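You operate a simulated robot arm through the tools that you are given. There is no shell and no other tool. Be economical: measure what you need, move in short steps, check, and stop when the job is done.

You run a simulated robot arm. Do the job below in one go: nothing can be reset, and whatever is moved stays where it is left.

JOB
Wipe the crumbs off the green mat, then lay the bowl and the orange mug on it.
Fine: use the purple cloth and put it back.

It is judged by the outcome, as a careful person would: the job done as asked, and still so three seconds after it is handed in. It fails if anything else is knocked over, pushed out of place, dropped, spilled or broken. Flat cloth is picked up by pressing the open fingertips on it (5 to 10 N) and closing them slowly along it; thin cloth reads only 2 to 8 mm in the jaws.

ROBOT AND FRAMES
A 6-joint arm with a two-finger parallel gripper, fixed in place. Base frame: the origin is at the foot of the arm, x ahead of it, y to its left, z up; the work surface is at about z = 75. Readings come in cm, rad, newtons and seconds.
With the tool pointing down near the work surface it reaches from about 20 to 84 cm from the base axis. Its first joint turns from -2.897 to 2.897 rad. Payload 3.91 kg.
Tool frame: the origin (TCP) lies between the finger pads and is the grasp point; the fingertips stand 3 cm ahead of it; z points along the fingers, y is the line along which they close. The gripper opens to 11 cm. The fingers are 2 cm wide and 1 cm thick; the gripper's body (4.8 by 11.2 cm) begins 5.5 cm behind the TCP.
Orientation is that of the tool frame in the base frame, as a unit quaternion [x, y, z, w]. With the fingers straight down and closing along the base's y, the tool's x points along the base's -x, its y along +y and its z along -z.

CONTROLS
- The arm moves only by the tool send_rows. Its argument "deltas" is a list that holds one entry, the list of rows, each a list of 7 numbers: the shift along the base's x, y, z in units of 40 mm (1.0 is 40 mm), then the turn, a rotation vector about the base's x, y, z in units of 8 degrees (1.0 is 8 degrees), then the opening, from 0 (shut) to 1 (fully open). In form: [[[dx, dy, dz, rx, ry, rz, hand], ...]]. A call has 1 to 12 rows; each row shifts and turns the commanded pose from where the row before left it. A call with a number of a shift or a turn outside -1 to 1 is refused whole. A row lasts 0.2 s, in which the tool goes at most 5 cm and 0.15 rad; a call with a longer step from one row to the next is refused whole, and so is a gripper value outside its range. Where a pose cannot be reached the arm comes as near as it can. A force on the tool above 90 N (or 10 N above the force at the start of the call, whichever is more), or a blocked arm, ends the call early, and 0.2 s more pass. Each finger travels about 10.8 cm/s and halts on what it meets, pressing with about 43 N; the grip force reading is that of the motor and also rises with nothing between the fingers. The clock runs only during rows and for 0.2 s after the last one: add rows that do not move to give the fingers time. It gives the time, the measured TCP pose, the force on the tool (base axes), the opening and the grip force at its end, in the units of the frame above (readings bear some noise).
- Cameras (640 x 400 px; columns grow to the right, rows downward): "scene" is fixed at [39.97, -49.86, 150.79]; the picture's right is [0.73, -0.69, 0.00], its down [-0.65, -0.69, -0.30] and it looks along [0.21, 0.22, -0.95] (base axes); focal length 330 px, centre (320, 200). "wrist" rides on the gripper at [7.7, 0.7, -11.4] in the tool frame; the picture's right is [-0.09, 1.00, 0.00], its down [-0.80, -0.07, -0.59] and it looks along [-0.59, -0.05, 0.80] (tool axes); focal length 270 px, centre (320, 200). There is no depth. A picture from a camera that has moved, and an enlarged one, comes with that camera's place and axes in the base frame and with its lens.
- camera(camera): a new picture of that camera. The clock stands still meanwhile.
- move_column(by): slides the trunk up (or, below 0, down) by that many cm; the arm rides with it, the base frame stays. It gives what a move gives, with no picture.
- zoom(camera, box): a new picture of the part [left, top, right, bottom] of that camera's present view, enlarged. The clock stands still meanwhile.
- sign_off(): hands the job in; it is judged then, once.

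Go step by step. Nothing tells you positions but the pictures and the camera data: compare them with the known pose of the tool, close in by small moves and look again before you grip or let go. The budget is 120 turns and 64 pictures, counting those below and the enlarged ones. Unless the task says otherwise, let go and move clear before handing in, and close with one line.

The tools are called after "Call:" as name(argument=value, ...) on one line, values as JSON. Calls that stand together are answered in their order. send_rows: Moves the arm, as the interface text tells. Its arguments: {"type":"object","properties":{"deltas":{"type":"array"}},"required":["deltas"]} The other tools are called the same way: move_column (by) slides the trunk up or down; camera (camera) takes a picture; zoom (camera, box) takes an enlarged picture of a part of a camera's view; sign_off () hands the job in.

At the start:

```text
t: 0.0
position: [46.72, -15.51, 108.38]
tool_rot: [0.0, 1.0, 0.0, 0.0]
force: [-0.5, 0.6, -0.1]
grip_width: 11.01
grip_force: 0.1
trunk travel left (down, up): [-47.5, 6.5]
```

scene: 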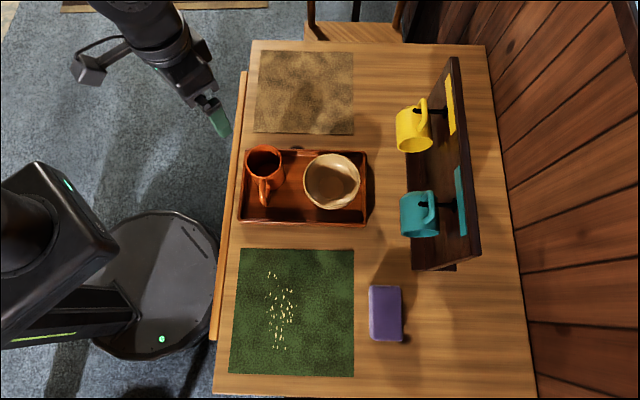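
wrist: 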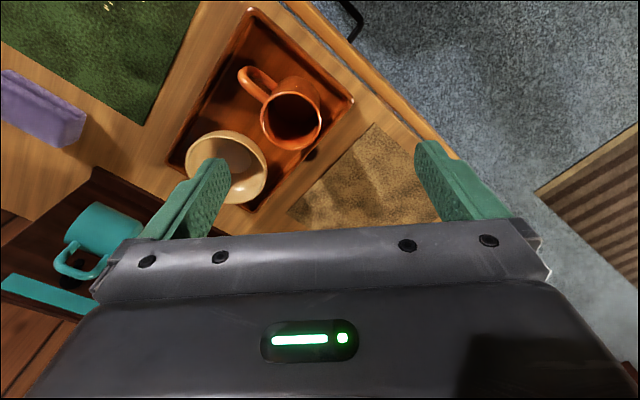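

The mat is centred near (35.5, -46.5), with its crumbs toward the robot side. The purple cloth is a thick block near (49, -61), with its long side along the table's diagonal. I'll move above it, turn about 46° to line up, and look.

Call:
send_rows(deltas=[[[0.054, -0.94, -0.2, 0, 0, 0.485, 1], [0.054, -0.94, -0.2, 0, 0, 0.485, 1], [0.054, -0.94, -0.2, 0, 0, 0.485, 1], [0.054, -0.94, -0.2, 0, 0, 0.485, 1], [0.054, -0.94, -0.2, 0, 0, 0.485, 1], [0.054, -0.94, -0.2, 0, 0, 0.485, 1], [0.054, -0.94, -0.2, 0, 0, 0.485, 1], [0.054, -0.94, -0.2, 0, 0, 0.485, 1], [0.054, -0.94, -0.2, 0, 0, 0.485, 1], [0.054, -0.94, -0.2, 0, 0, 0.485, 1], [0.054, -0.94, -0.2, 0, 0, 0.485, 1], [0.054, -0.94, -0.2, 0, 0, 0.485, 1]]])

Call:
camera(camera="wrist")

Call:
camera(camera="scene")

```text
t: 2.6
position: [49.23, -60.81, 98.93]
tool_rot: [-0.397, 0.918, 0.0, 0.001]
force: [0.2, -0.3, 0.5]
grip_width: 10.99
grip_force: 0.1
trunk travel left (down, up): [-47.5, 6.5]
```

```text
61 pictures are left
camera wrist: at [43.53, -65.93, 110.44], right [-0.66, 0.75, 0.0], down [0.6, 0.53, 0.59], along [0.44, 0.4, -0.8], focal length 270 px, centre (320, 200)
```

wrist: 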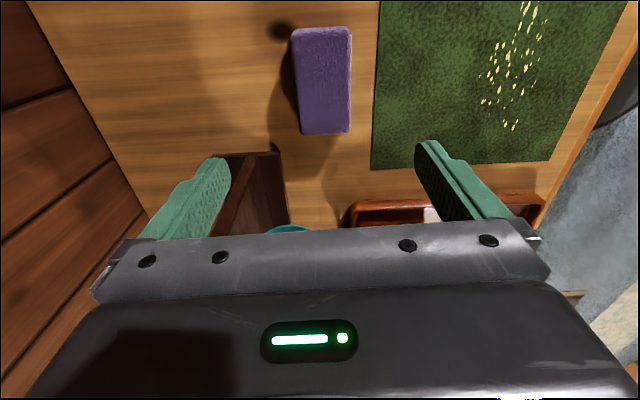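

```text
60 pictures are left
```

scene: 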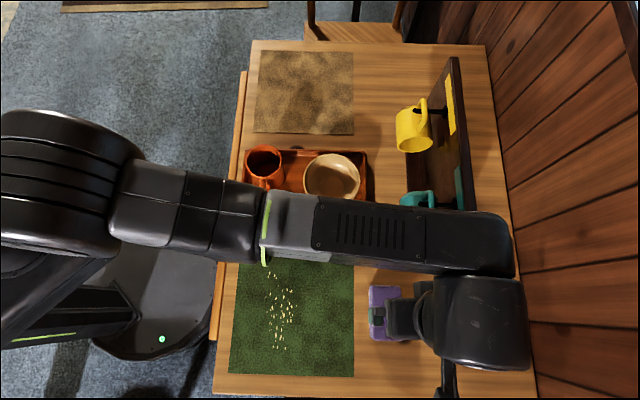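

The block is about 6 x 11.4 cm, centred near (49.1, -60.2) and lying at 45°. I'll correct the turn slightly, go down to just above it, and check.

Call:
send_rows(deltas=[[[0, 0.1, -0.7, 0, 0, -0.22, 1], [0, 0.05, -0.8, 0, 0, 0, 1], [0, 0, -0.8, 0, 0, 0, 1], [0, 0, -0.8, 0, 0, 0, 1], [0, 0, -0.8, 0, 0, 0, 1], [0, 0, 0, 0, 0, 0, 1]]])

Call:
camera(camera="wrist")

```text
t: 4.0
position: [49.53, -59.83, 83.04]
tool_rot: [-0.38, 0.925, 0.0, -0.001]
force: [-0.7, -0.4, 0.1]
grip_width: 11.0
grip_force: 0.1
trunk travel left (down, up): [-47.5, 6.5]
```

```text
59 pictures are left
camera wrist: at [43.5, -64.76, 94.51], right [-0.64, 0.77, 0.0], down [0.62, 0.51, 0.59], along [0.46, 0.38, -0.8], focal length 270 px, centre (320, 200)
```

wrist: 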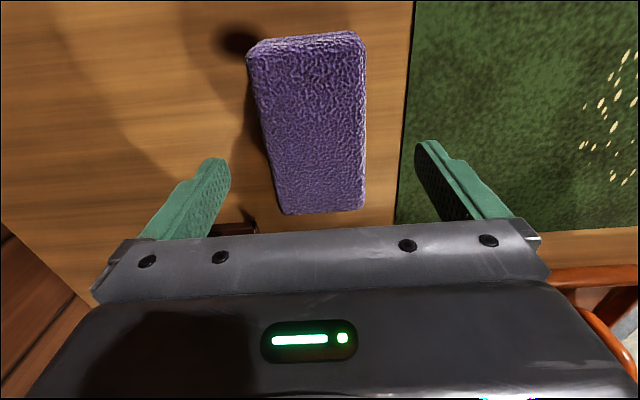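

The fingers straddle the block, with centring within about 3 mm. I'll go down to 6 mm tip clearance and close gently.

Call:
send_rows(deltas=[[[0, 0, -0.5, 0, 0, 0, 1], [0, 0, -0.5, 0, 0, 0, 1], [0, 0, -0.1, 0, 0, 0, 1], [0, 0, 0, 0, 0, 0, 0.8], [0, 0, 0, 0, 0, 0, 0.65], [0, 0, 0, 0, 0, 0, 0.55], [0, 0, 0, 0, 0, 0, 0.5], [0, 0, 0, 0, 0, 0, 0.45], [0, 0, 0, 0, 0, 0, 0.4], [0, 0, 0, 0, 0, 0, 0.4]]])

Call:
camera(camera="wrist")

```text
t: 6.2
position: [49.34, -59.96, 78.77]
tool_rot: [-0.381, 0.925, 0.0, 0.0]
force: [1.1, 0.5, 0.8]
grip_width: 6.31
grip_force: 43.2
trunk travel left (down, up): [-47.5, 6.5]
```

```text
58 pictures are left
camera wrist: at [43.45, -64.89, 90.21], right [-0.64, 0.77, 0.0], down [0.62, 0.51, 0.59], along [0.46, 0.38, -0.8], focal length 270 px, centre (320, 200)
```

wrist: 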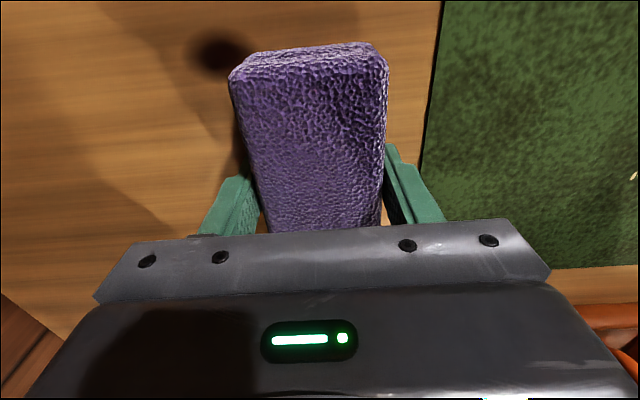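

The sponge-like cloth is held, and its home grip pose is (49.34, -59.96, 78.77). I'll lift it, carry it to the robot-side edge of the mat behind the crumbs, and lower it.

Call:
send_rows(deltas=[[[0, 0, 0.5, 0, 0, 0, 0.4], [0, 0, 1, 0, 0, 0, 0.4], [-0.585, 0.761, 0.2, 0, 0, 0, 0.4], [-0.585, 0.761, 0, 0, 0, 0, 0.4], [-0.585, 0.761, 0, 0, 0, 0, 0.4], [-0.585, 0.761, 0, 0, 0, 0, 0.4], [-0.585, 0.761, 0, 0, 0, 0, 0.4], [-0.585, 0.761, 0, 0, 0, 0, 0.4], [-0.585, 0.761, 0, 0, 0, 0, 0.4], [-0.585, 0.761, 0, 0, 0, 0, 0.4], [0, 0, 0, 0, 0, 0, 0.4]]])

Call:
camera(camera="wrist")

Call:
camera(camera="scene")

```text
t: 8.6
position: [30.83, -35.73, 85.33]
tool_rot: [-0.381, 0.925, 0.0, 0.0]
force: [0.3, -0.2, 0.8]
grip_width: 6.28
grip_force: 42.6
trunk travel left (down, up): [-47.5, 6.5]
```

```text
57 pictures are left
camera wrist: at [24.94, -40.6, 96.87], right [-0.64, 0.77, 0.0], down [0.62, 0.51, 0.59], along [0.46, 0.38, -0.8], focal length 270 px, centre (320, 200)
```

wrist: 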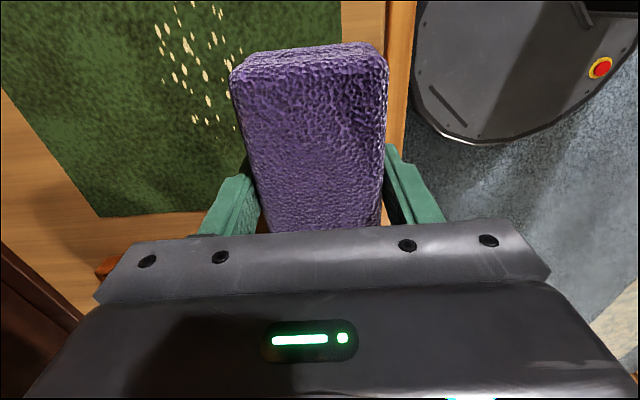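

```text
56 pictures are left
```

scene: 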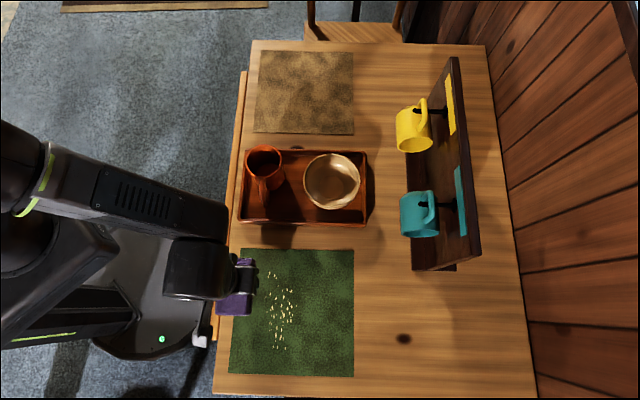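

The sponge is behind the crumbs at the mat's left edge. I'll lower it until it touches lightly.

Call:
send_rows(deltas=[[[0, 0, -0.7, 0, 0, 0, 0.4], [0, 0, -0.6, 0, 0, 0, 0.4], [0, 0, -0.2, 0, 0, 0, 0.4], [0, 0, -0.05, 0, 0, 0, 0.4], [0, 0, -0.02, 0, 0, 0, 0.4], [0, 0, 0, 0, 0, 0, 0.4]]])

```text
t: 10.0
position: [30.75, -35.63, 79.15]
tool_rot: [-0.381, 0.925, 0.0, 0.0]
force: [0.8, 0.2, -0.6]
grip_width: 6.3
grip_force: 43.3
trunk travel left (down, up): [-47.5, 6.5]
```

Call:
send_rows(deltas=[[[0, 0, -0.05, 0, 0, 0, 0.4], [0, 0, 0, 0, 0, 0, 0.4]]])

```text
t: 10.6
position: [30.8, -35.77, 79.19]
tool_rot: [-0.38, 0.925, 0.0, 0.0]
force: [0.6, -1.3, 0.4]
grip_width: 6.32
grip_force: 42.3
trunk travel left (down, up): [-47.5, 6.5]
```

There's no contact force yet, so I'll keep going down in small steps.

Call:
send_rows(deltas=[[[0, 0, -0.05, 0, 0, 0, 0.4], [0, 0, 0, 0, 0, 0, 0.4]]])

Call:
send_rows(deltas=[[[0, 0, -0.05, 0, 0, 0, 0.4], [0, 0, 0, 0, 0, 0, 0.4]]])

```text
t: 11.2
position: [30.72, -35.71, 78.77]
tool_rot: [-0.381, 0.925, 0.0, -0.001]
force: [-0.6, 0.5, -1.4]
grip_width: 6.3
grip_force: 42.6
trunk travel left (down, up): [-47.5, 6.5]
```

```text
t: 11.8
position: [30.86, -35.8, 78.68]
tool_rot: [-0.381, 0.925, -0.001, 0.0]
force: [0.0, 1.1, 12.5]
grip_width: 6.32
grip_force: 43.2
trunk travel left (down, up): [-47.5, 6.5]
```

Contact is about 12 N. I'll do the first stroke to the right, off the mat.

Call:
send_rows(deltas=[[[0.424, -0.424, 0, 0, 0, 0, 0.4], [0.424, -0.424, 0, 0, 0, 0, 0.4], [0.424, -0.424, 0, 0, 0, 0, 0.4], [0.424, -0.424, 0, 0, 0, 0, 0.4], [0.424, -0.424, 0, 0, 0, 0, 0.4], [0, 0, 0, 0, 0, 0, 0.4]]])

Call:
camera(camera="scene")

Call:
camera(camera="wrist")

```text
t: 13.2
position: [39.15, -44.28, 78.78]
tool_rot: [-0.381, 0.925, 0.0, 0.0]
force: [-1.8, 2.3, 6.0]
grip_width: 6.31
grip_force: 42.9
trunk travel left (down, up): [-47.5, 6.5]
```

```text
55 pictures are left
```

scene: 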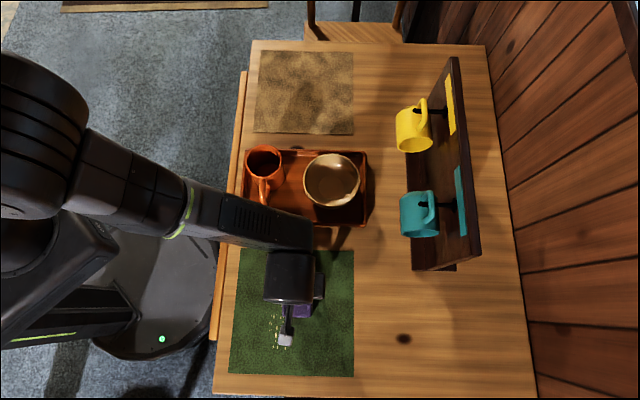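

```text
54 pictures are left
camera wrist: at [33.2, -49.12, 90.21], right [-0.64, 0.77, 0.0], down [0.62, 0.51, 0.59], along [0.46, 0.38, -0.8], focal length 270 px, centre (320, 200)
```

wrist: 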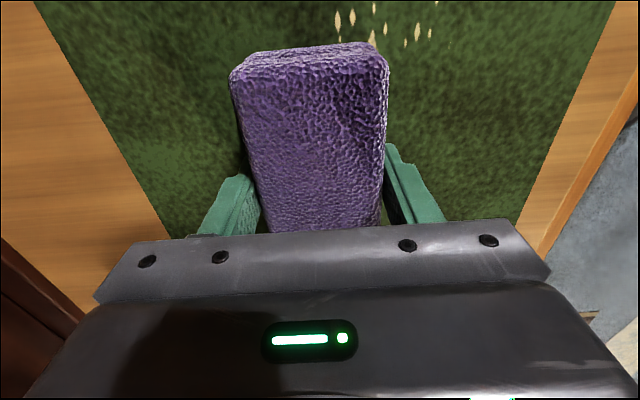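

The crumbs in the swept strip are gone. I'll finish the stroke off the mat to be safe.

Call:
send_rows(deltas=[[[0.424, -0.424, 0, 0, 0, 0, 0.4], [0.424, -0.424, 0, 0, 0, 0, 0.4], [0.424, -0.424, 0, 0, 0, 0, 0.4], [0.424, -0.424, 0, 0, 0, 0, 0.4], [0.424, -0.424, 0, 0, 0, 0, 0.4], [0.424, -0.424, 0, 0, 0, 0, 0.4], [0, 0, 0, 0, 0, 0, 0.4]]])

Call:
camera(camera="wrist")

Call:
camera(camera="scene")

```text
t: 14.8
position: [49.46, -54.66, 78.65]
tool_rot: [-0.381, 0.924, -0.001, 0.0]
force: [-1.1, 0.4, 6.2]
grip_width: 6.33
grip_force: 42.7
trunk travel left (down, up): [-47.5, 6.5]
```

```text
53 pictures are left
camera wrist: at [43.5, -59.54, 90.22], right [-0.64, 0.77, 0.0], down [0.62, 0.51, 0.59], along [0.46, 0.38, -0.8], focal length 270 px, centre (320, 200)
```

wrist: 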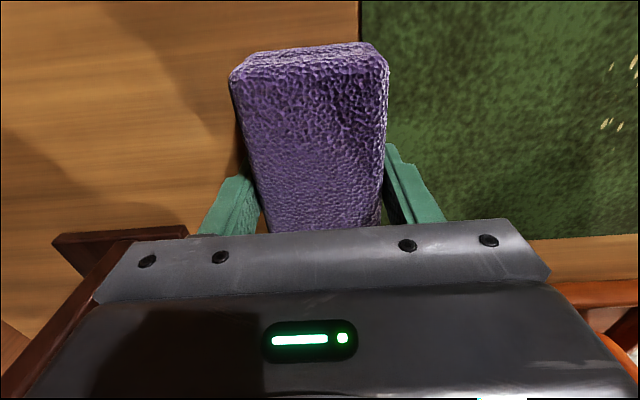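

```text
52 pictures are left
```

scene: 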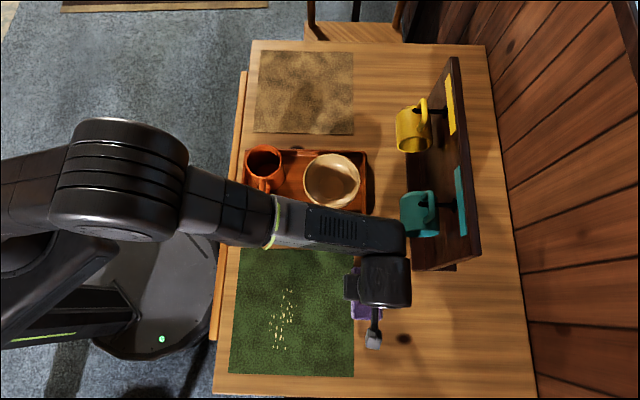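

Some crumbs that should have been under the sponge are still there. I'll zoom in to see which.

Call:
zoom(camera="scene", box=[220, 240, 380, 390])

```text
2.67 times, centred on (300, 315) of scene
camera zoom: at [39.97, -49.86, 150.79], right [0.73, -0.69, 0.0], down [-0.65, -0.69, -0.3], along [0.21, 0.22, -0.95], focal length 880 px, centre (373, -107)
```

zoom: 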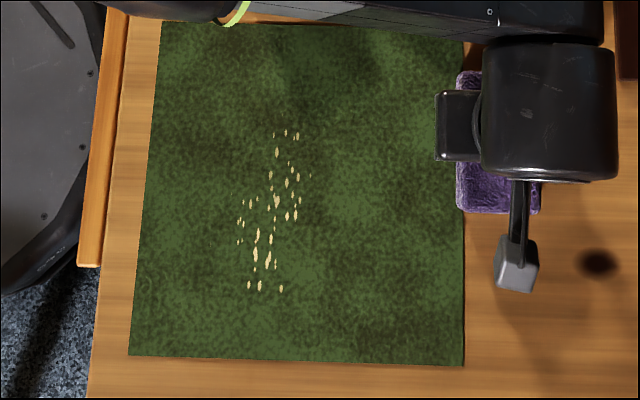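

The upper crumbs went, but those from row 289 down remain. I'll lift, go back to the left further along the mat, and press a little harder for a second stroke.

Call:
send_rows(deltas=[[[0, 0, 0.8, 0, 0, 0, 0.4], [-0.757, 0.539, 0, 0, 0, 0, 0.4], [-0.757, 0.539, 0, 0, 0, 0, 0.4], [-0.757, 0.539, 0, 0, 0, 0, 0.4], [-0.757, 0.539, 0, 0, 0, 0, 0.4], [-0.757, 0.539, 0, 0, 0, 0, 0.4], [-0.757, 0.539, 0, 0, 0, 0, 0.4], [-0.757, 0.539, 0, 0, 0, 0, 0.4], [0, 0, -0.6, 0, 0, 0, 0.4], [0, 0, -0.2, 0, 0, 0, 0.4], [0, 0, -0.02, 0, 0, 0, 0.4], [0, 0, 0, 0, 0, 0, 0.4]]])

Call:
camera(camera="wrist")

```text
t: 17.4
position: [28.06, -39.33, 78.83]
tool_rot: [-0.381, 0.925, 0.0, 0.0]
force: [-1.6, 0.2, 12.4]
grip_width: 6.3
grip_force: 42.8
trunk travel left (down, up): [-47.5, 6.5]
```

```text
50 pictures are left
camera wrist: at [22.22, -44.3, 90.22], right [-0.64, 0.77, 0.0], down [0.62, 0.52, 0.59], along [0.46, 0.38, -0.8], focal length 270 px, centre (320, 200)
```

wrist: 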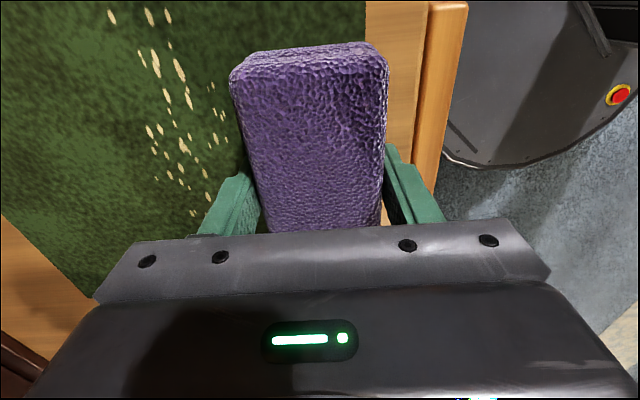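

Contact is 12 N again with the crumbs just ahead. I'll sweep partway and look.

Call:
send_rows(deltas=[[[0.3, -0.3, -0.02, 0, 0, 0, 0.4], [0.3, -0.3, 0, 0, 0, 0, 0.4], [0.3, -0.3, 0, 0, 0, 0, 0.4], [0.3, -0.3, 0, 0, 0, 0, 0.4], [0, 0, 0, 0, 0, 0, 0.4]]])

Call:
camera(camera="wrist")

```text
t: 18.6
position: [32.79, -44.03, 78.69]
tool_rot: [-0.381, 0.924, -0.002, 0.0]
force: [-9.2, 9.0, 32.7]
grip_width: 6.3
grip_force: 43.0
trunk travel left (down, up): [-47.5, 6.5]
```

```text
49 pictures are left
camera wrist: at [26.94, -48.94, 90.2], right [-0.64, 0.77, 0.0], down [0.62, 0.52, 0.59], along [0.46, 0.38, -0.8], focal length 270 px, centre (320, 200)
```

wrist: 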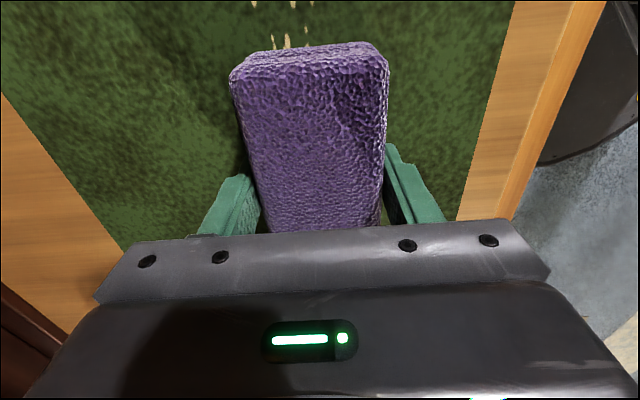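

Force rose to 33 N, so I'll ease it slightly and continue the stroke off the mat.

Call:
send_rows(deltas=[[[0.4, -0.4, 0.01, 0, 0, 0, 0.4], [0.4, -0.4, 0, 0, 0, 0, 0.4], [0.4, -0.4, 0, 0, 0, 0, 0.4], [0.4, -0.4, 0, 0, 0, 0, 0.4], [0.4, -0.4, 0, 0, 0, 0, 0.4], [0.4, -0.4, 0, 0, 0, 0, 0.4], [0.4, -0.4, 0, 0, 0, 0, 0.4], [0.4, -0.4, 0, 0, 0, 0, 0.4], [0.4, -0.4, 0, 0, 0, 0, 0.4], [0, 0, 0, 0, 0, 0, 0.4]]])

Call:
zoom(camera="scene", box=[220, 240, 380, 390])

```text
t: 20.8
position: [47.31, -58.44, 78.66]
tool_rot: [-0.381, 0.925, -0.001, 0.0]
force: [-2.7, 1.1, 11.5]
grip_width: 6.31
grip_force: 42.8
trunk travel left (down, up): [-47.5, 6.5]
```

```text
2.67 times, centred on (300, 315) of scene
camera zoom: at [39.97, -49.86, 150.79], right [0.73, -0.69, 0.0], down [-0.65, -0.69, -0.3], along [0.21, 0.22, -0.95], focal length 880 px, centre (373, -107)
```

zoom: 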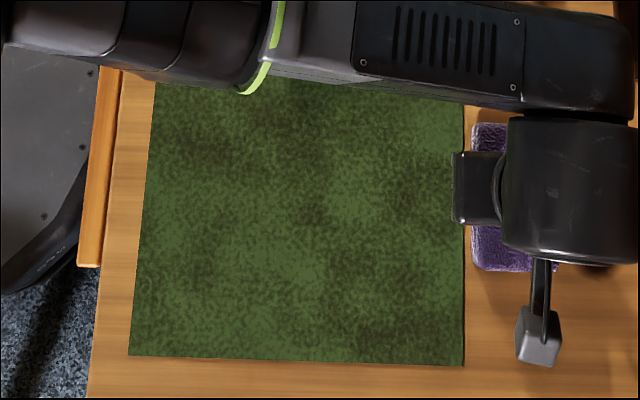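

The visible part of the mat is clean. I'll carry the cloth the last 2.5 cm home and lower it.

Call:
send_rows(deltas=[[[0, 0, 0.4, 0, 0, 0, 0.4], [0.5, -0.38, 0.1, 0, 0, 0, 0.4], [0, 0, -0.3, 0, 0, 0, 0.4], [0, 0, -0.15, 0, 0, 0, 0.4], [0, 0, 0, 0, 0, 0, 0.4]]])

```text
t: 22.0
position: [49.45, -60.02, 78.74]
tool_rot: [-0.381, 0.925, 0.0, 0.0]
force: [-1.0, 0.3, -0.5]
grip_width: 6.31
grip_force: 42.9
trunk travel left (down, up): [-47.5, 6.5]
```

Call:
send_rows(deltas=[[[0, 0, -0.03, 0, 0, 0, 0.4], [0, 0, 0, 0, 0, 0, 0.55], [0, 0, 0, 0, 0, 0, 0.7], [0, 0, 0, 0, 0, 0, 0.85], [0, 0, 0, 0, 0, 0, 1], [0, 0, 0, 0, 0, 0, 1], [0, 0, 0.6, 0, 0, 0, 1], [0, 0, 0.9, 0, 0, 0, 1], [0, 0, 0.9, 0, 0, 0, 1], [0, 0, 0.9, 0, 0, 0, 1], [0, 0, 0.9, 0, 0, 0, 1], [0, 0, 0, 0, 0, 0, 1]]])

Call:
camera(camera="wrist")

Call:
camera(camera="scene")

```text
t: 24.6
position: [49.39, -60.02, 95.41]
tool_rot: [-0.382, 0.924, 0.0, 0.001]
force: [0.4, 0.9, 0.4]
grip_width: 11.01
grip_force: 0.0
trunk travel left (down, up): [-47.5, 6.5]
```

```text
47 pictures are left
camera wrist: at [43.47, -64.98, 106.95], right [-0.64, 0.77, 0.0], down [0.62, 0.51, 0.59], along [0.46, 0.38, -0.8], focal length 270 px, centre (320, 200)
```

wrist: 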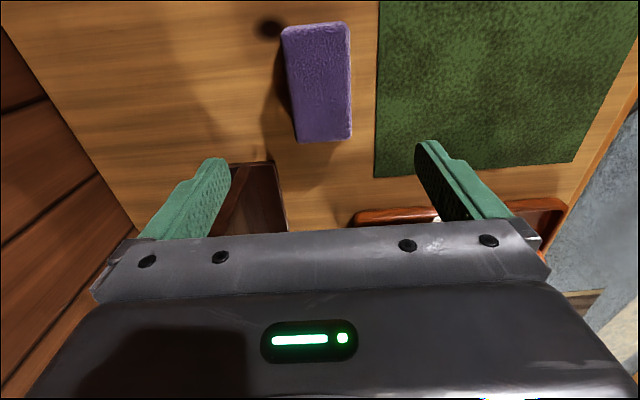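

```text
46 pictures are left
```

scene: 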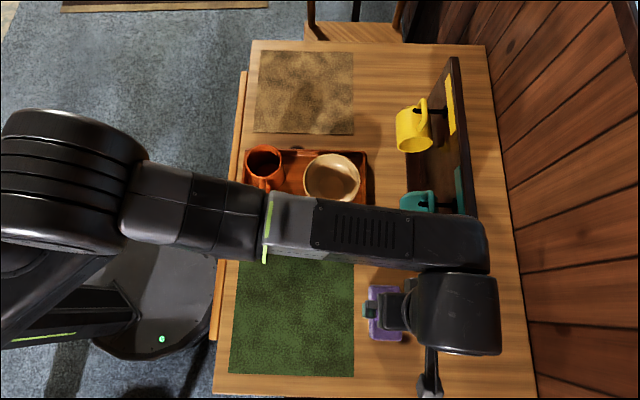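

The mat is clean and the cloth is back. Now for the bowl and mug in the tray: I'll go above the tray for a measuring look.

Call:
send_rows(deltas=[[[0, 0.4, 0.8, 0, 0, 0, 1], [0, 0.8, 0.6, 0, 0, 0, 1], [0, 0.8, 0.5, 0, 0, 0, 1], [0, 0.8, 0.5, 0, 0, 0, 1], [0, 0.8, 0, 0, 0, 0, 1], [0, 0.8, 0, 0, 0, 0, 1], [0, 0.8, 0, 0, 0, 0, 1], [0, 0.8, 0, 0, 0, 0, 1], [0, 0.8, 0, 0, 0, 0, 1], [0, 0, 0, 0, 0, 0, 1]]])

Call:
camera(camera="wrist")

Call:
zoom(camera="scene", box=[220, 130, 380, 230])

```text
t: 26.8
position: [49.71, -32.76, 105.14]
tool_rot: [-0.381, 0.925, 0.0, 0.0]
force: [0.5, -0.7, 0.3]
grip_width: 10.98
grip_force: 0.0
trunk travel left (down, up): [-47.5, 6.5]
```

```text
45 pictures are left
camera wrist: at [43.74, -37.63, 116.62], right [-0.64, 0.77, 0.0], down [0.62, 0.51, 0.59], along [0.46, 0.38, -0.8], focal length 270 px, centre (320, 200)
```

wrist: 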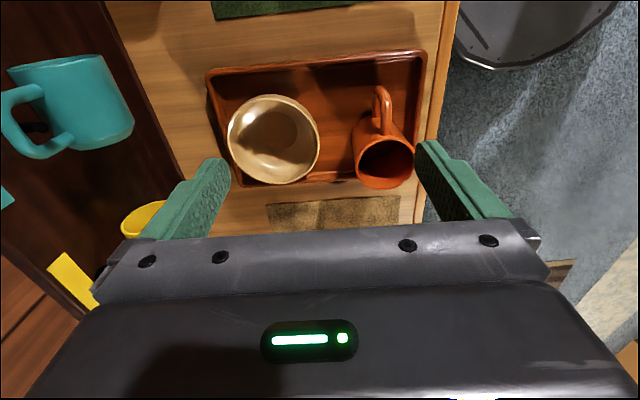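

```text
4.00 times, centred on (300, 180) of scene
camera zoom: at [39.97, -49.86, 150.79], right [0.73, -0.69, 0.0], down [-0.65, -0.69, -0.3], along [0.21, 0.22, -0.95], focal length 1319 px, centre (400, 280)
```

zoom: 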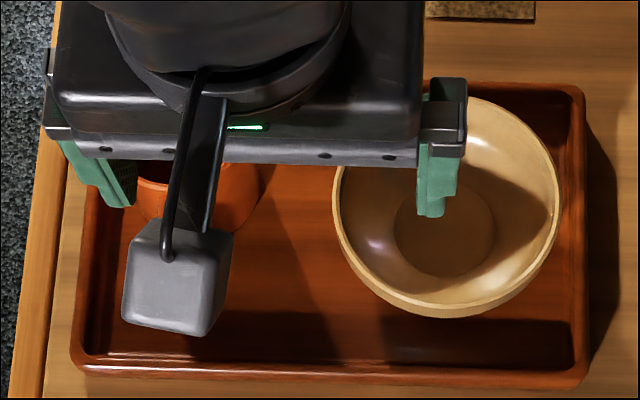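

The bowl rim centre is at about (60.1, -32.5), z ≈ 81.5, with a diameter near 12.6 cm. The mug rim is at about (52.0, -19.1), z ≈ 83.4, diameter 8.2 cm, with its handle toward the mat. The bowl needs a pinch on its rim, so I'll move above the rim side facing the mug and look at the wall's slope.

Call:
send_rows(deltas=[[[0.3, 0.24, -0.6, 0, 0, 0, 0.8], [0.3, 0.24, -0.8, 0, 0, 0, 0.6], [0.3, 0.24, -0.8, 0, 0, 0, 0.4], [0.3, 0.24, -0.8, 0, 0, 0, 0.36], [0.28, 0.2, -0.6, 0, 0, 0, 0.36], [0, 0, 0, 0, 0, 0, 0.36]]])

Call:
camera(camera="wrist")

Call:
camera(camera="scene")

```text
t: 28.2
position: [55.4, -28.26, 90.68]
tool_rot: [-0.381, 0.925, 0.0, 0.0]
force: [0.2, -0.9, -0.3]
grip_width: 3.94
grip_force: 0.1
trunk travel left (down, up): [-47.5, 6.5]
```

```text
43 pictures are left
camera wrist: at [49.53, -33.1, 102.12], right [-0.64, 0.77, 0.0], down [0.62, 0.51, 0.59], along [0.46, 0.38, -0.8], focal length 270 px, centre (320, 200)
```

wrist: 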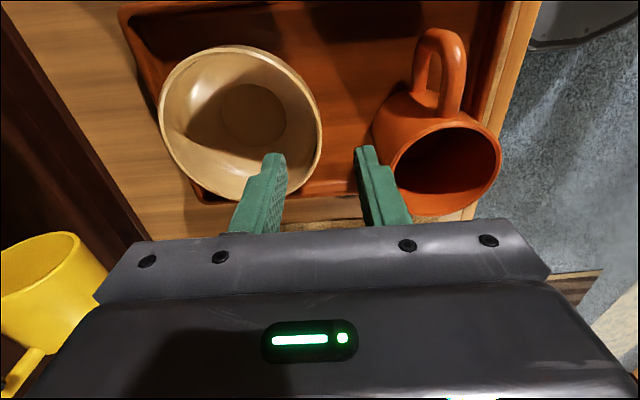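

```text
42 pictures are left
```

scene: 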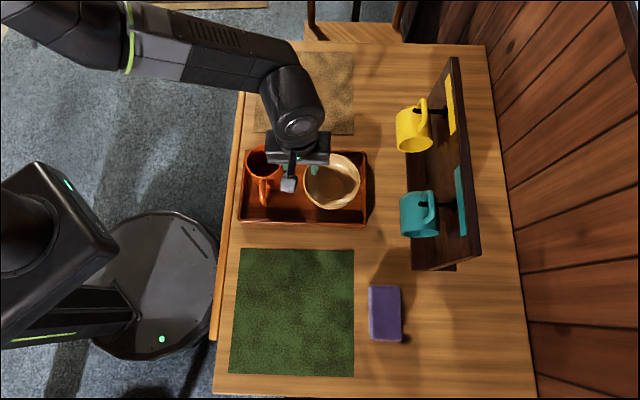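

The centre estimates agree: bowl rim centre near (59.8, -32.7). Leaning the gripper on the mug side would crowd the mug, so I'll use the rim side facing the mat instead. I'll turn -90°, move there and look.

Call:
send_rows(deltas=[[[0, -0.1, 0.2, 0, 0, -0.94, 0.36], [0, -0.2, 0.2, 0, 0, -0.94, 0.36], [0, -0.2, 0, 0, 0, -0.94, 0.36], [0, -0.2, 0, 0, 0, -0.94, 0.36], [0, -0.2, 0, 0, 0, -0.94, 0.36], [0, -0.2, 0, 0, 0, -0.94, 0.36], [0, -0.2, 0, 0, 0, -0.94, 0.36], [0, -0.2, 0, 0, 0, -0.94, 0.36], [0, -0.2, 0, 0, 0, -0.94, 0.36], [0, -0.2, 0, 0, 0, -0.94, 0.36], [0, -0.2, 0, 0, 0, -0.94, 0.36], [0, -0.11, 0, 0, 0, -0.94, 0.36]]])

Call:
send_rows(deltas=[[[0, 0, -0.2, 0.35, -0.35, 0, 0.36], [0, 0, -0.2, 0.35, -0.35, 0, 0.36], [0, 0, -0.2, 0.35, -0.35, 0, 0.36], [0, 0, -0.2, 0.36, -0.36, 0, 0.36], [0, 0, 0, 0, 0, 0, 0.36]]])

Call:
camera(camera="wrist")

Call:
zoom(camera="scene", box=[240, 130, 400, 230])

```text
t: 30.8
position: [55.32, -37.13, 92.28]
tool_rot: [0.388, 0.922, 0.001, 0.0]
force: [0.5, 1.3, 0.2]
grip_width: 3.96
grip_force: 0.0
trunk travel left (down, up): [-47.5, 6.5]
```

```text
t: 32.0
position: [55.29, -37.08, 89.0]
tool_rot: [0.382, 0.914, 0.128, 0.053]
force: [0.1, 0.0, 0.2]
grip_width: 3.94
grip_force: 0.1
trunk travel left (down, up): [-47.5, 6.5]
```

```text
41 pictures are left
camera wrist: at [48.2, -33.35, 100.28], right [0.74, 0.61, 0.27], down [0.4, -0.73, 0.55], along [0.54, -0.3, -0.79], focal length 270 px, centre (320, 200)
```

wrist: 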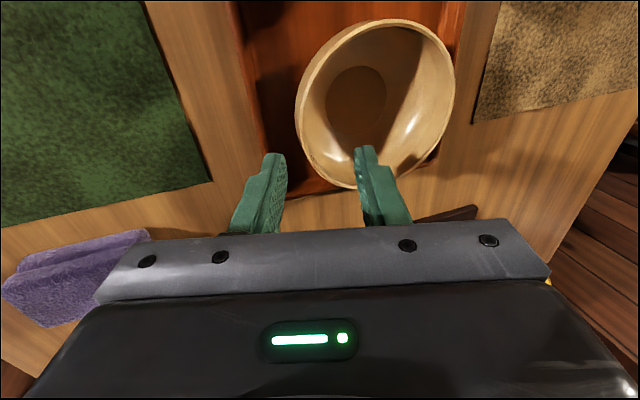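

```text
4.00 times, centred on (320, 180) of scene
camera zoom: at [39.97, -49.86, 150.79], right [0.73, -0.69, 0.0], down [-0.65, -0.69, -0.3], along [0.21, 0.22, -0.95], focal length 1319 px, centre (320, 280)
```

zoom: 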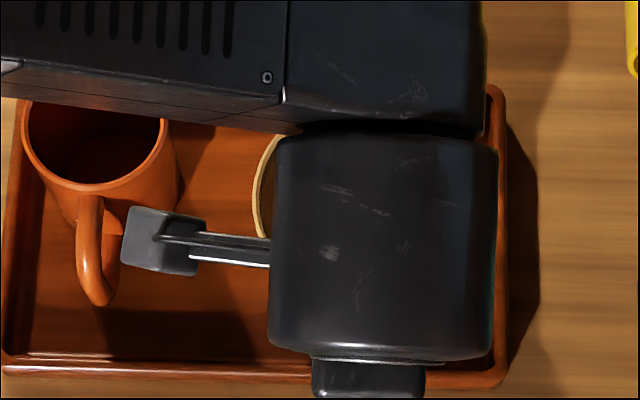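

The rim measurements still agree. I'll shift 3 mm inward and go down so the tilted fingers straddle the wall.

Call:
send_rows(deltas=[[[0.05, 0.05, -0.4, 0, 0, 0, 0.36], [0, 0, -0.4, 0, 0, 0, 0.36], [0, 0, -0.4, 0, 0, 0, 0.36], [0, 0, -0.3, 0, 0, 0, 0.36], [0, 0, -0.15, 0, 0, 0, 0.36], [0, 0, 0, 0, 0, 0, 0.36]]])

Call:
camera(camera="wrist")

```text
t: 33.4
position: [55.49, -36.64, 82.47]
tool_rot: [0.382, 0.914, 0.129, 0.052]
force: [0.2, 0.1, 0.3]
grip_width: 3.95
grip_force: 0.0
trunk travel left (down, up): [-47.5, 6.5]
```

```text
39 pictures are left
camera wrist: at [48.42, -33.0, 93.72], right [0.74, 0.61, 0.27], down [0.4, -0.73, 0.55], along [0.54, -0.3, -0.79], focal length 270 px, centre (320, 200)
```

wrist: 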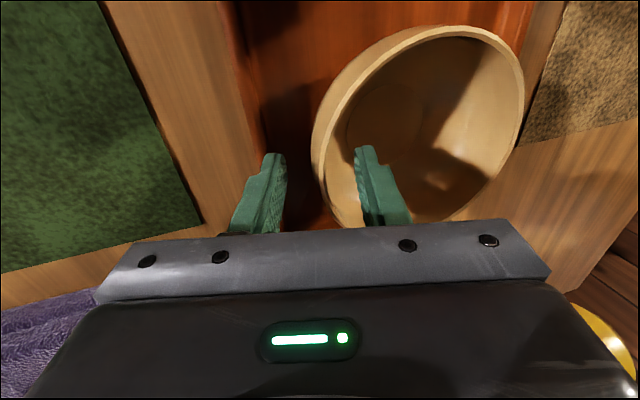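

The rim wall sits centred between the fingers. I'll close slowly.

Call:
send_rows(deltas=[[[0, 0, 0, 0, 0, 0, 0.28], [0, 0, 0, 0, 0, 0, 0.22], [0, 0, 0, 0, 0, 0, 0.16], [0, 0, 0, 0, 0, 0, 0.12], [0, 0, 0, 0, 0, 0, 0.08], [0, 0, 0, 0, 0, 0, 0.04], [0, 0, 0, 0, 0, 0, 0], [0, 0, 0, 0, 0, 0, 0]]])

Call:
camera(camera="wrist")

```text
t: 35.2
position: [55.39, -36.76, 82.45]
tool_rot: [0.382, 0.913, 0.129, 0.053]
force: [2.7, -0.9, 3.9]
grip_width: 1.3
grip_force: 43.0
trunk travel left (down, up): [-47.5, 6.5]
```

```text
38 pictures are left
camera wrist: at [48.41, -33.0, 93.75], right [0.74, 0.61, 0.27], down [0.4, -0.73, 0.55], along [0.54, -0.3, -0.79], focal length 270 px, centre (320, 200)
```

wrist: 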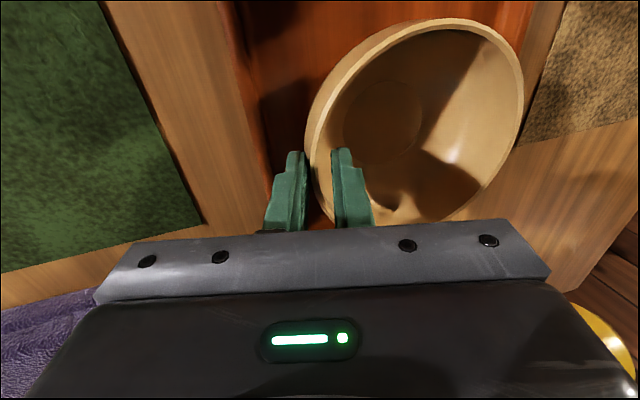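

The wall is gripped at 1.3 cm. I'll lift 2 cm and check that the bowl stays level.

Call:
send_rows(deltas=[[[0, 0, 0.1, 0, 0, 0, 0], [0, 0, 0.2, 0, 0, 0, 0], [0, 0, 0.2, 0, 0, 0, 0], [0, 0, 0, 0, 0, 0, 0]]])

Call:
camera(camera="wrist")

```text
t: 36.2
position: [55.51, -36.78, 84.3]
tool_rot: [0.383, 0.913, 0.129, 0.054]
force: [0.1, 0.9, -2.1]
grip_width: 1.27
grip_force: 43.2
trunk travel left (down, up): [-47.5, 6.5]
```

```text
37 pictures are left
camera wrist: at [48.45, -33.09, 95.59], right [0.74, 0.61, 0.27], down [0.4, -0.73, 0.55], along [0.54, -0.3, -0.79], focal length 270 px, centre (320, 200)
```

wrist: 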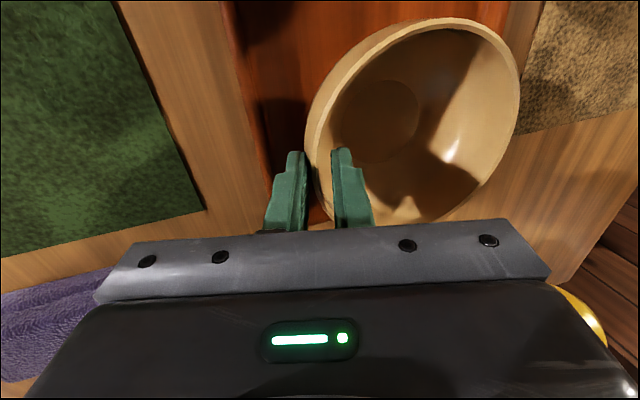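

The bowl is held level. I'll raise it clear of the tray and carry it over the right-hand, lower part of the mat.

Call:
send_rows(deltas=[[[0, 0, 0.5, 0, 0, 0, 0], [0, 0, 0.6, 0, 0, 0, 0], [-0.335, -0.3, 0, 0, 0, 0, 0], [-0.669, -0.597, 0, 0, 0, 0, 0], [-0.669, -0.597, 0, 0, 0, 0, 0], [-0.669, -0.597, 0, 0, 0, 0, 0], [-0.669, -0.597, 0, 0, 0, 0, 0], [-0.669, -0.597, 0, 0, 0, 0, 0], [-0.669, -0.597, 0, 0, 0, 0, 0], [-0.669, -0.597, 0, 0, 0, 0, 0], [-0.669, -0.597, 0, 0, 0, 0, 0], [-0.335, -0.3, 0, 0, 0, 0, 0]]])

Call:
camera(camera="wrist")

Call:
camera(camera="scene")

```text
t: 38.8
position: [31.41, -58.59, 88.74]
tool_rot: [0.382, 0.914, 0.128, 0.053]
force: [1.2, 0.3, -1.6]
grip_width: 1.25
grip_force: 43.7
trunk travel left (down, up): [-47.5, 6.5]
```

```text
36 pictures are left
camera wrist: at [24.21, -54.82, 100.0], right [0.74, 0.61, 0.27], down [0.4, -0.73, 0.55], along [0.54, -0.3, -0.79], focal length 270 px, centre (320, 200)
```

wrist: 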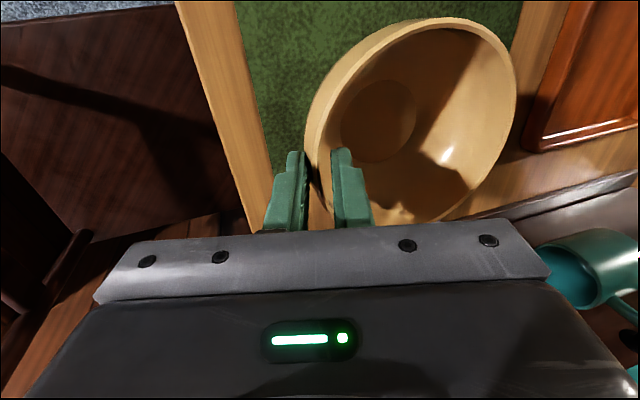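

```text
35 pictures are left
```

scene: 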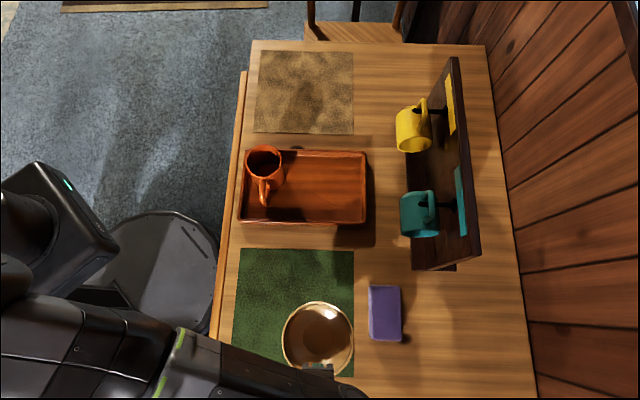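

The bowl hangs over the intended spot, centred near p = 63.3, q = 12.4 in mat axes. I'll lower it toward the mat.

Call:
send_rows(deltas=[[[0, 0, -0.5, 0, 0, 0, 0], [0, 0, -0.5, 0, 0, 0, 0], [0, 0, -0.4, 0, 0, 0, 0], [0, 0, -0.1, 0, 0, 0, 0], [0, 0, 0, 0, 0, 0, 0]]])

Call:
send_rows(deltas=[[[0, 0, -0.05, 0, 0, 0, 0], [0, 0, 0, 0, 0, 0, 0]]])

Call:
send_rows(deltas=[[[0, 0, -0.05, 0, 0, 0, 0], [0, 0, 0, 0, 0, 0, 0]]])

```text
t: 40.0
position: [31.45, -58.34, 82.84]
tool_rot: [0.383, 0.913, 0.129, 0.052]
force: [0.4, 1.0, -2.4]
grip_width: 1.27
grip_force: 43.5
trunk travel left (down, up): [-47.5, 6.5]
```

```text
t: 40.6
position: [31.47, -58.41, 82.71]
tool_rot: [0.382, 0.914, 0.128, 0.054]
force: [-0.1, -0.9, -1.6]
grip_width: 1.25
grip_force: 42.7
trunk travel left (down, up): [-47.5, 6.5]
```

```text
t: 41.2
position: [31.43, -58.42, 82.4]
tool_rot: [0.382, 0.914, 0.128, 0.052]
force: [-0.5, 0.3, -2.4]
grip_width: 1.27
grip_force: 43.0
trunk travel left (down, up): [-47.5, 6.5]
```

Call:
send_rows(deltas=[[[0, 0, -0.05, 0, 0, 0, 0], [0, 0, 0, 0, 0, 0, 0]]])

Call:
send_rows(deltas=[[[0, 0, -0.05, 0, 0, 0, 0], [0, 0, 0, 0, 0, 0, 0]]])

Call:
camera(camera="wrist")

```text
t: 41.8
position: [31.42, -58.31, 82.11]
tool_rot: [0.383, 0.913, 0.128, 0.054]
force: [-0.1, 0.2, -2.3]
grip_width: 1.27
grip_force: 42.6
trunk travel left (down, up): [-47.5, 6.5]
```

```text
t: 42.4
position: [31.35, -58.31, 82.11]
tool_rot: [0.382, 0.914, 0.127, 0.054]
force: [-1.2, -2.8, 4.5]
grip_width: 1.23
grip_force: 42.9
trunk travel left (down, up): [-47.5, 6.5]
```

```text
34 pictures are left
camera wrist: at [24.27, -54.61, 93.32], right [0.74, 0.61, 0.27], down [0.4, -0.73, 0.55], along [0.54, -0.3, -0.79], focal length 270 px, centre (320, 200)
```

wrist: 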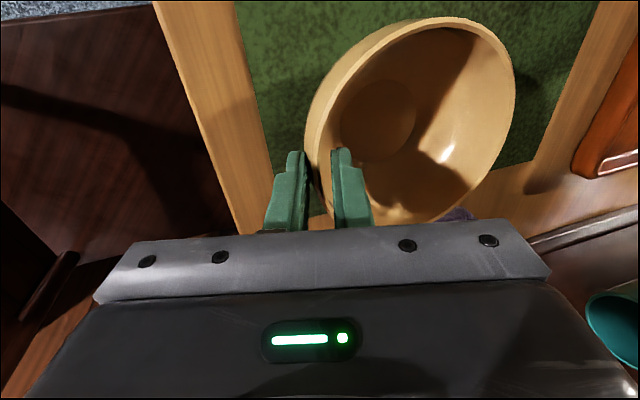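

The bowl is touching the mat. I'll settle it slightly more, then open slowly.

Call:
send_rows(deltas=[[[0, 0, -0.03, 0, 0, 0, 0], [0, 0, 0, 0, 0, 0, 0.06], [0, 0, 0, 0, 0, 0, 0.1], [0, 0, 0, 0, 0, 0, 0.14], [0, 0, 0, 0, 0, 0, 0.18], [0, 0, 0, 0, 0, 0, 0.24], [0, 0, 0, 0, 0, 0, 0.3], [0, 0, 0, 0, 0, 0, 0.36], [0, 0, 0, 0, 0, 0, 0.36]]])

Call:
camera(camera="wrist")

```text
t: 44.4
position: [31.38, -58.34, 81.84]
tool_rot: [0.383, 0.913, 0.128, 0.053]
force: [0.0, -0.2, 0.5]
grip_width: 3.94
grip_force: 0.0
trunk travel left (down, up): [-47.5, 6.5]
```

```text
33 pictures are left
camera wrist: at [24.28, -54.61, 93.16], right [0.74, 0.61, 0.27], down [0.4, -0.73, 0.55], along [0.54, -0.3, -0.79], focal length 270 px, centre (320, 200)
```

wrist: 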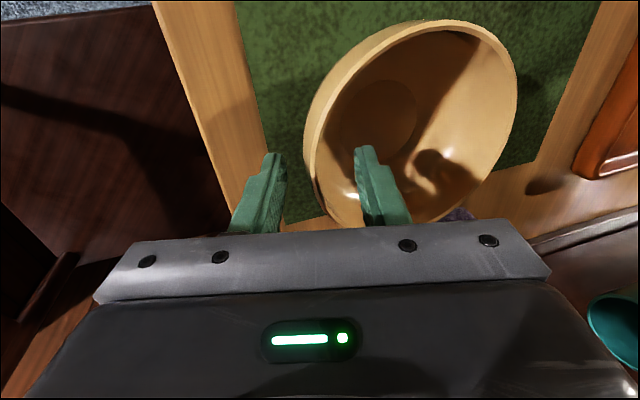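

The bowl is released and sitting flat. I'll lift straight out, remove the tilt, and check the scene.

Call:
send_rows(deltas=[[[0, 0, 0.4, 0, 0, 0, 0.36], [0, 0, 0.7, 0, 0, 0, 0.36], [0, 0, 0.9, 0, 0, 0, 0.36], [0, 0, 0.9, 0, 0, 0, 0.36], [0, 0, 0.3, -0.47, 0.47, 0, 0.36], [0, 0, 0, -0.47, 0.47, 0, 0.36], [0, 0, 0, -0.47, 0.47, 0, 0.36], [0, 0, 0, 0, 0, 0, 0.36]]])

Call:
send_rows(deltas=[[[0.42, 0.8, 0, 0, 0, 0.937, 0.5], [0.42, 0.8, 0, 0, 0, 0.937, 0.6], [0.42, 0.8, 0, 0, 0, 0.937, 0.8], [0.42, 0.8, 0, 0, 0, 0.937, 0.9], [0.42, 0.8, 0, 0, 0, 0.937, 0.9], [0.42, 0.8, 0, 0, 0, 0.937, 0.9], [0.42, 0.8, 0, 0, 0, 0.937, 0.9], [0.42, 0.8, 0, 0, 0, 0.937, 0.9], [0.42, 0.8, 0, 0, 0, 0.937, 0.9], [0.42, 0.8, 0, 0, 0, 0.937, 0.9], [0.42, 0.8, 0, 0, 0, 0.937, 0.9], [0.42, 0.8, 0, 0, 0, 0.937, 0.9]]])

Call:
camera(camera="wrist")

Call:
camera(camera="scene")

```text
t: 46.2
position: [31.48, -58.4, 94.73]
tool_rot: [0.386, 0.922, 0.0, 0.0]
force: [-0.3, -0.5, 0.6]
grip_width: 3.98
grip_force: 0.0
trunk travel left (down, up): [-47.5, 6.5]
```

```text
t: 48.8
position: [51.55, -19.96, 94.49]
tool_rot: [-0.38, 0.925, 0.0, 0.001]
force: [0.2, 0.0, -0.1]
grip_width: 9.89
grip_force: 0.0
trunk travel left (down, up): [-47.5, 6.5]
```

```text
32 pictures are left
camera wrist: at [45.7, -24.9, 106.05], right [-0.64, 0.77, 0.0], down [0.62, 0.51, 0.59], along [0.46, 0.38, -0.8], focal length 270 px, centre (320, 200)
```

wrist: 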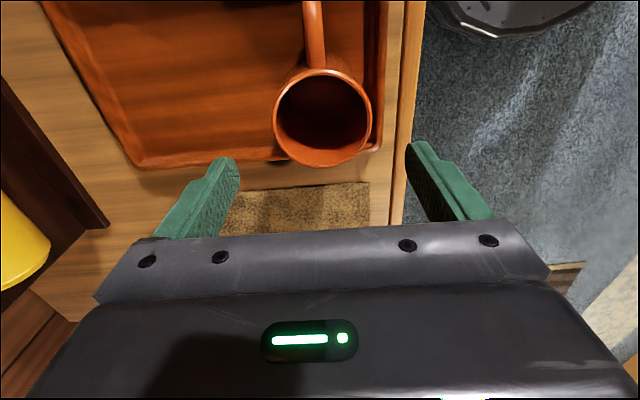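

```text
31 pictures are left
```

scene: 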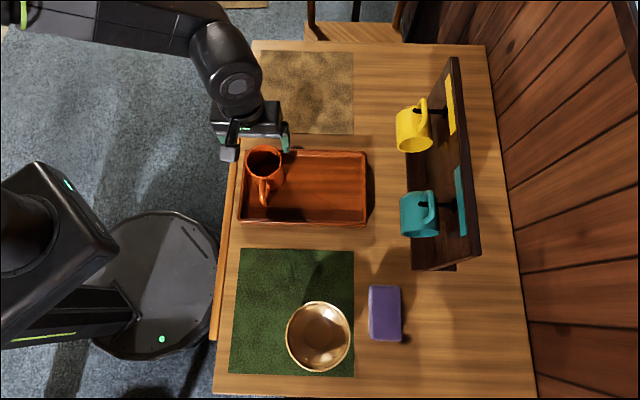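

The bowl stands well on the mat. The mug centre is about 0.5 cm further out than the tool; I'll correct, go down partway, and look.

Call:
send_rows(deltas=[[[0.07, 0.1, -0.4, 0, 0, 0, 0.9], [0, 0, -0.8, 0, 0, 0, 0.9], [0, 0, -0.7, 0, 0, 0, 0.9], [0, 0, 0, 0, 0, 0, 0.9]]])

Call:
camera(camera="wrist")

```text
t: 49.8
position: [51.79, -19.55, 87.12]
tool_rot: [-0.379, 0.925, 0.0, 0.0]
force: [-0.6, 0.7, -0.5]
grip_width: 9.89
grip_force: 0.2
trunk travel left (down, up): [-47.5, 6.5]
```

```text
30 pictures are left
camera wrist: at [45.99, -24.52, 98.63], right [-0.64, 0.77, 0.0], down [0.62, 0.51, 0.59], along [0.46, 0.38, -0.8], focal length 270 px, centre (320, 200)
```

wrist: 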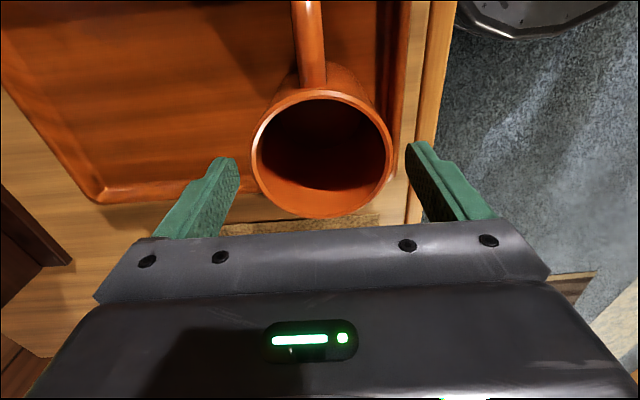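

The mug is centred between the fingers. I'll go down and close on the body.

Call:
send_rows(deltas=[[[0, 0, -0.5, 0, 0, 0, 0.9], [0, 0, -0.5, 0, 0, 0, 0.9], [0, 0, -0.28, 0, 0, 0, 0.9], [0, 0, 0, 0, 0, 0, 0.84], [0, 0, 0, 0, 0, 0, 0.8], [0, 0, 0, 0, 0, 0, 0.76], [0, 0, 0, 0, 0, 0, 0.72], [0, 0, 0, 0, 0, 0, 0.68], [0, 0, 0, 0, 0, 0, 0.62], [0, 0, 0, 0, 0, 0, 0.6]]])

Call:
camera(camera="wrist")

```text
t: 52.0
position: [51.92, -19.68, 81.85]
tool_rot: [-0.379, 0.925, 0.0, -0.001]
force: [-0.9, 0.7, 0.0]
grip_width: 7.73
grip_force: 43.2
trunk travel left (down, up): [-47.5, 6.5]
```

```text
29 pictures are left
camera wrist: at [45.94, -24.56, 93.45], right [-0.64, 0.77, 0.0], down [0.62, 0.51, 0.59], along [0.46, 0.38, -0.8], focal length 270 px, centre (320, 200)
```

wrist: 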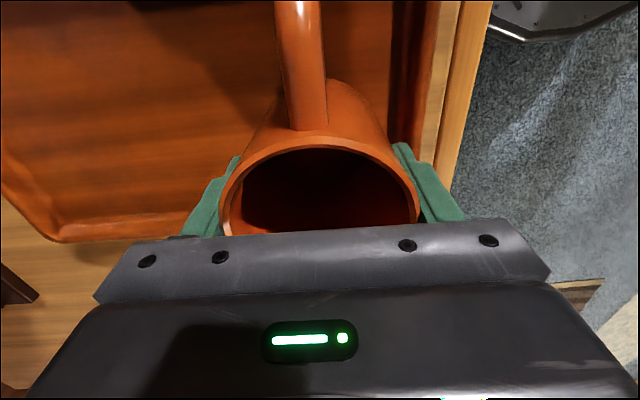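

The mug is gripped at 7.7 cm. I'll lift it and carry it to the upper-left part of the mat.

Call:
send_rows(deltas=[[[0, 0, 0.3, 0, 0, 0, 0.6], [0, 0, 0.6, 0, 0, 0, 0.6], [0, 0, 0.7, 0, 0, 0, 0.6], [-0.3, -0.31, 0, 0, 0, 0, 0.6], [-0.618, -0.636, 0, 0, 0, 0, 0.6], [-0.618, -0.636, 0, 0, 0, 0, 0.6], [-0.618, -0.636, 0, 0, 0, 0, 0.6], [-0.618, -0.636, 0, 0, 0, 0, 0.6], [-0.618, -0.636, 0, 0, 0, 0, 0.6], [-0.618, -0.636, 0, 0, 0, 0, 0.6], [-0.3, -0.31, 0, 0, 0, 0, 0.6], [0, 0, 0, 0, 0, 0, 0.6]]])

Call:
camera(camera="wrist")

Call:
camera(camera="scene")

```text
t: 54.6
position: [34.71, -37.3, 88.38]
tool_rot: [-0.379, 0.925, 0.0, 0.001]
force: [0.2, 0.0, -3.2]
grip_width: 7.74
grip_force: 43.5
trunk travel left (down, up): [-47.5, 6.5]
```

```text
28 pictures are left
camera wrist: at [28.7, -42.19, 99.87], right [-0.64, 0.77, 0.0], down [0.62, 0.51, 0.59], along [0.46, 0.38, -0.8], focal length 270 px, centre (320, 200)
```

wrist: 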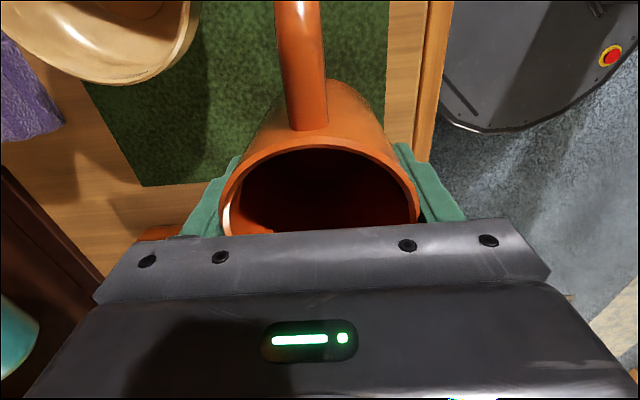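

```text
27 pictures are left
```

scene: 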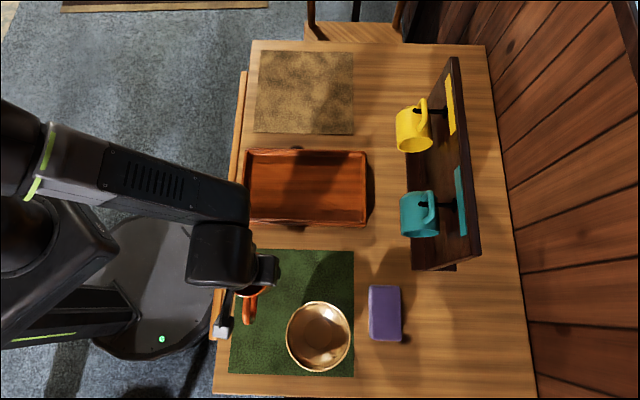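

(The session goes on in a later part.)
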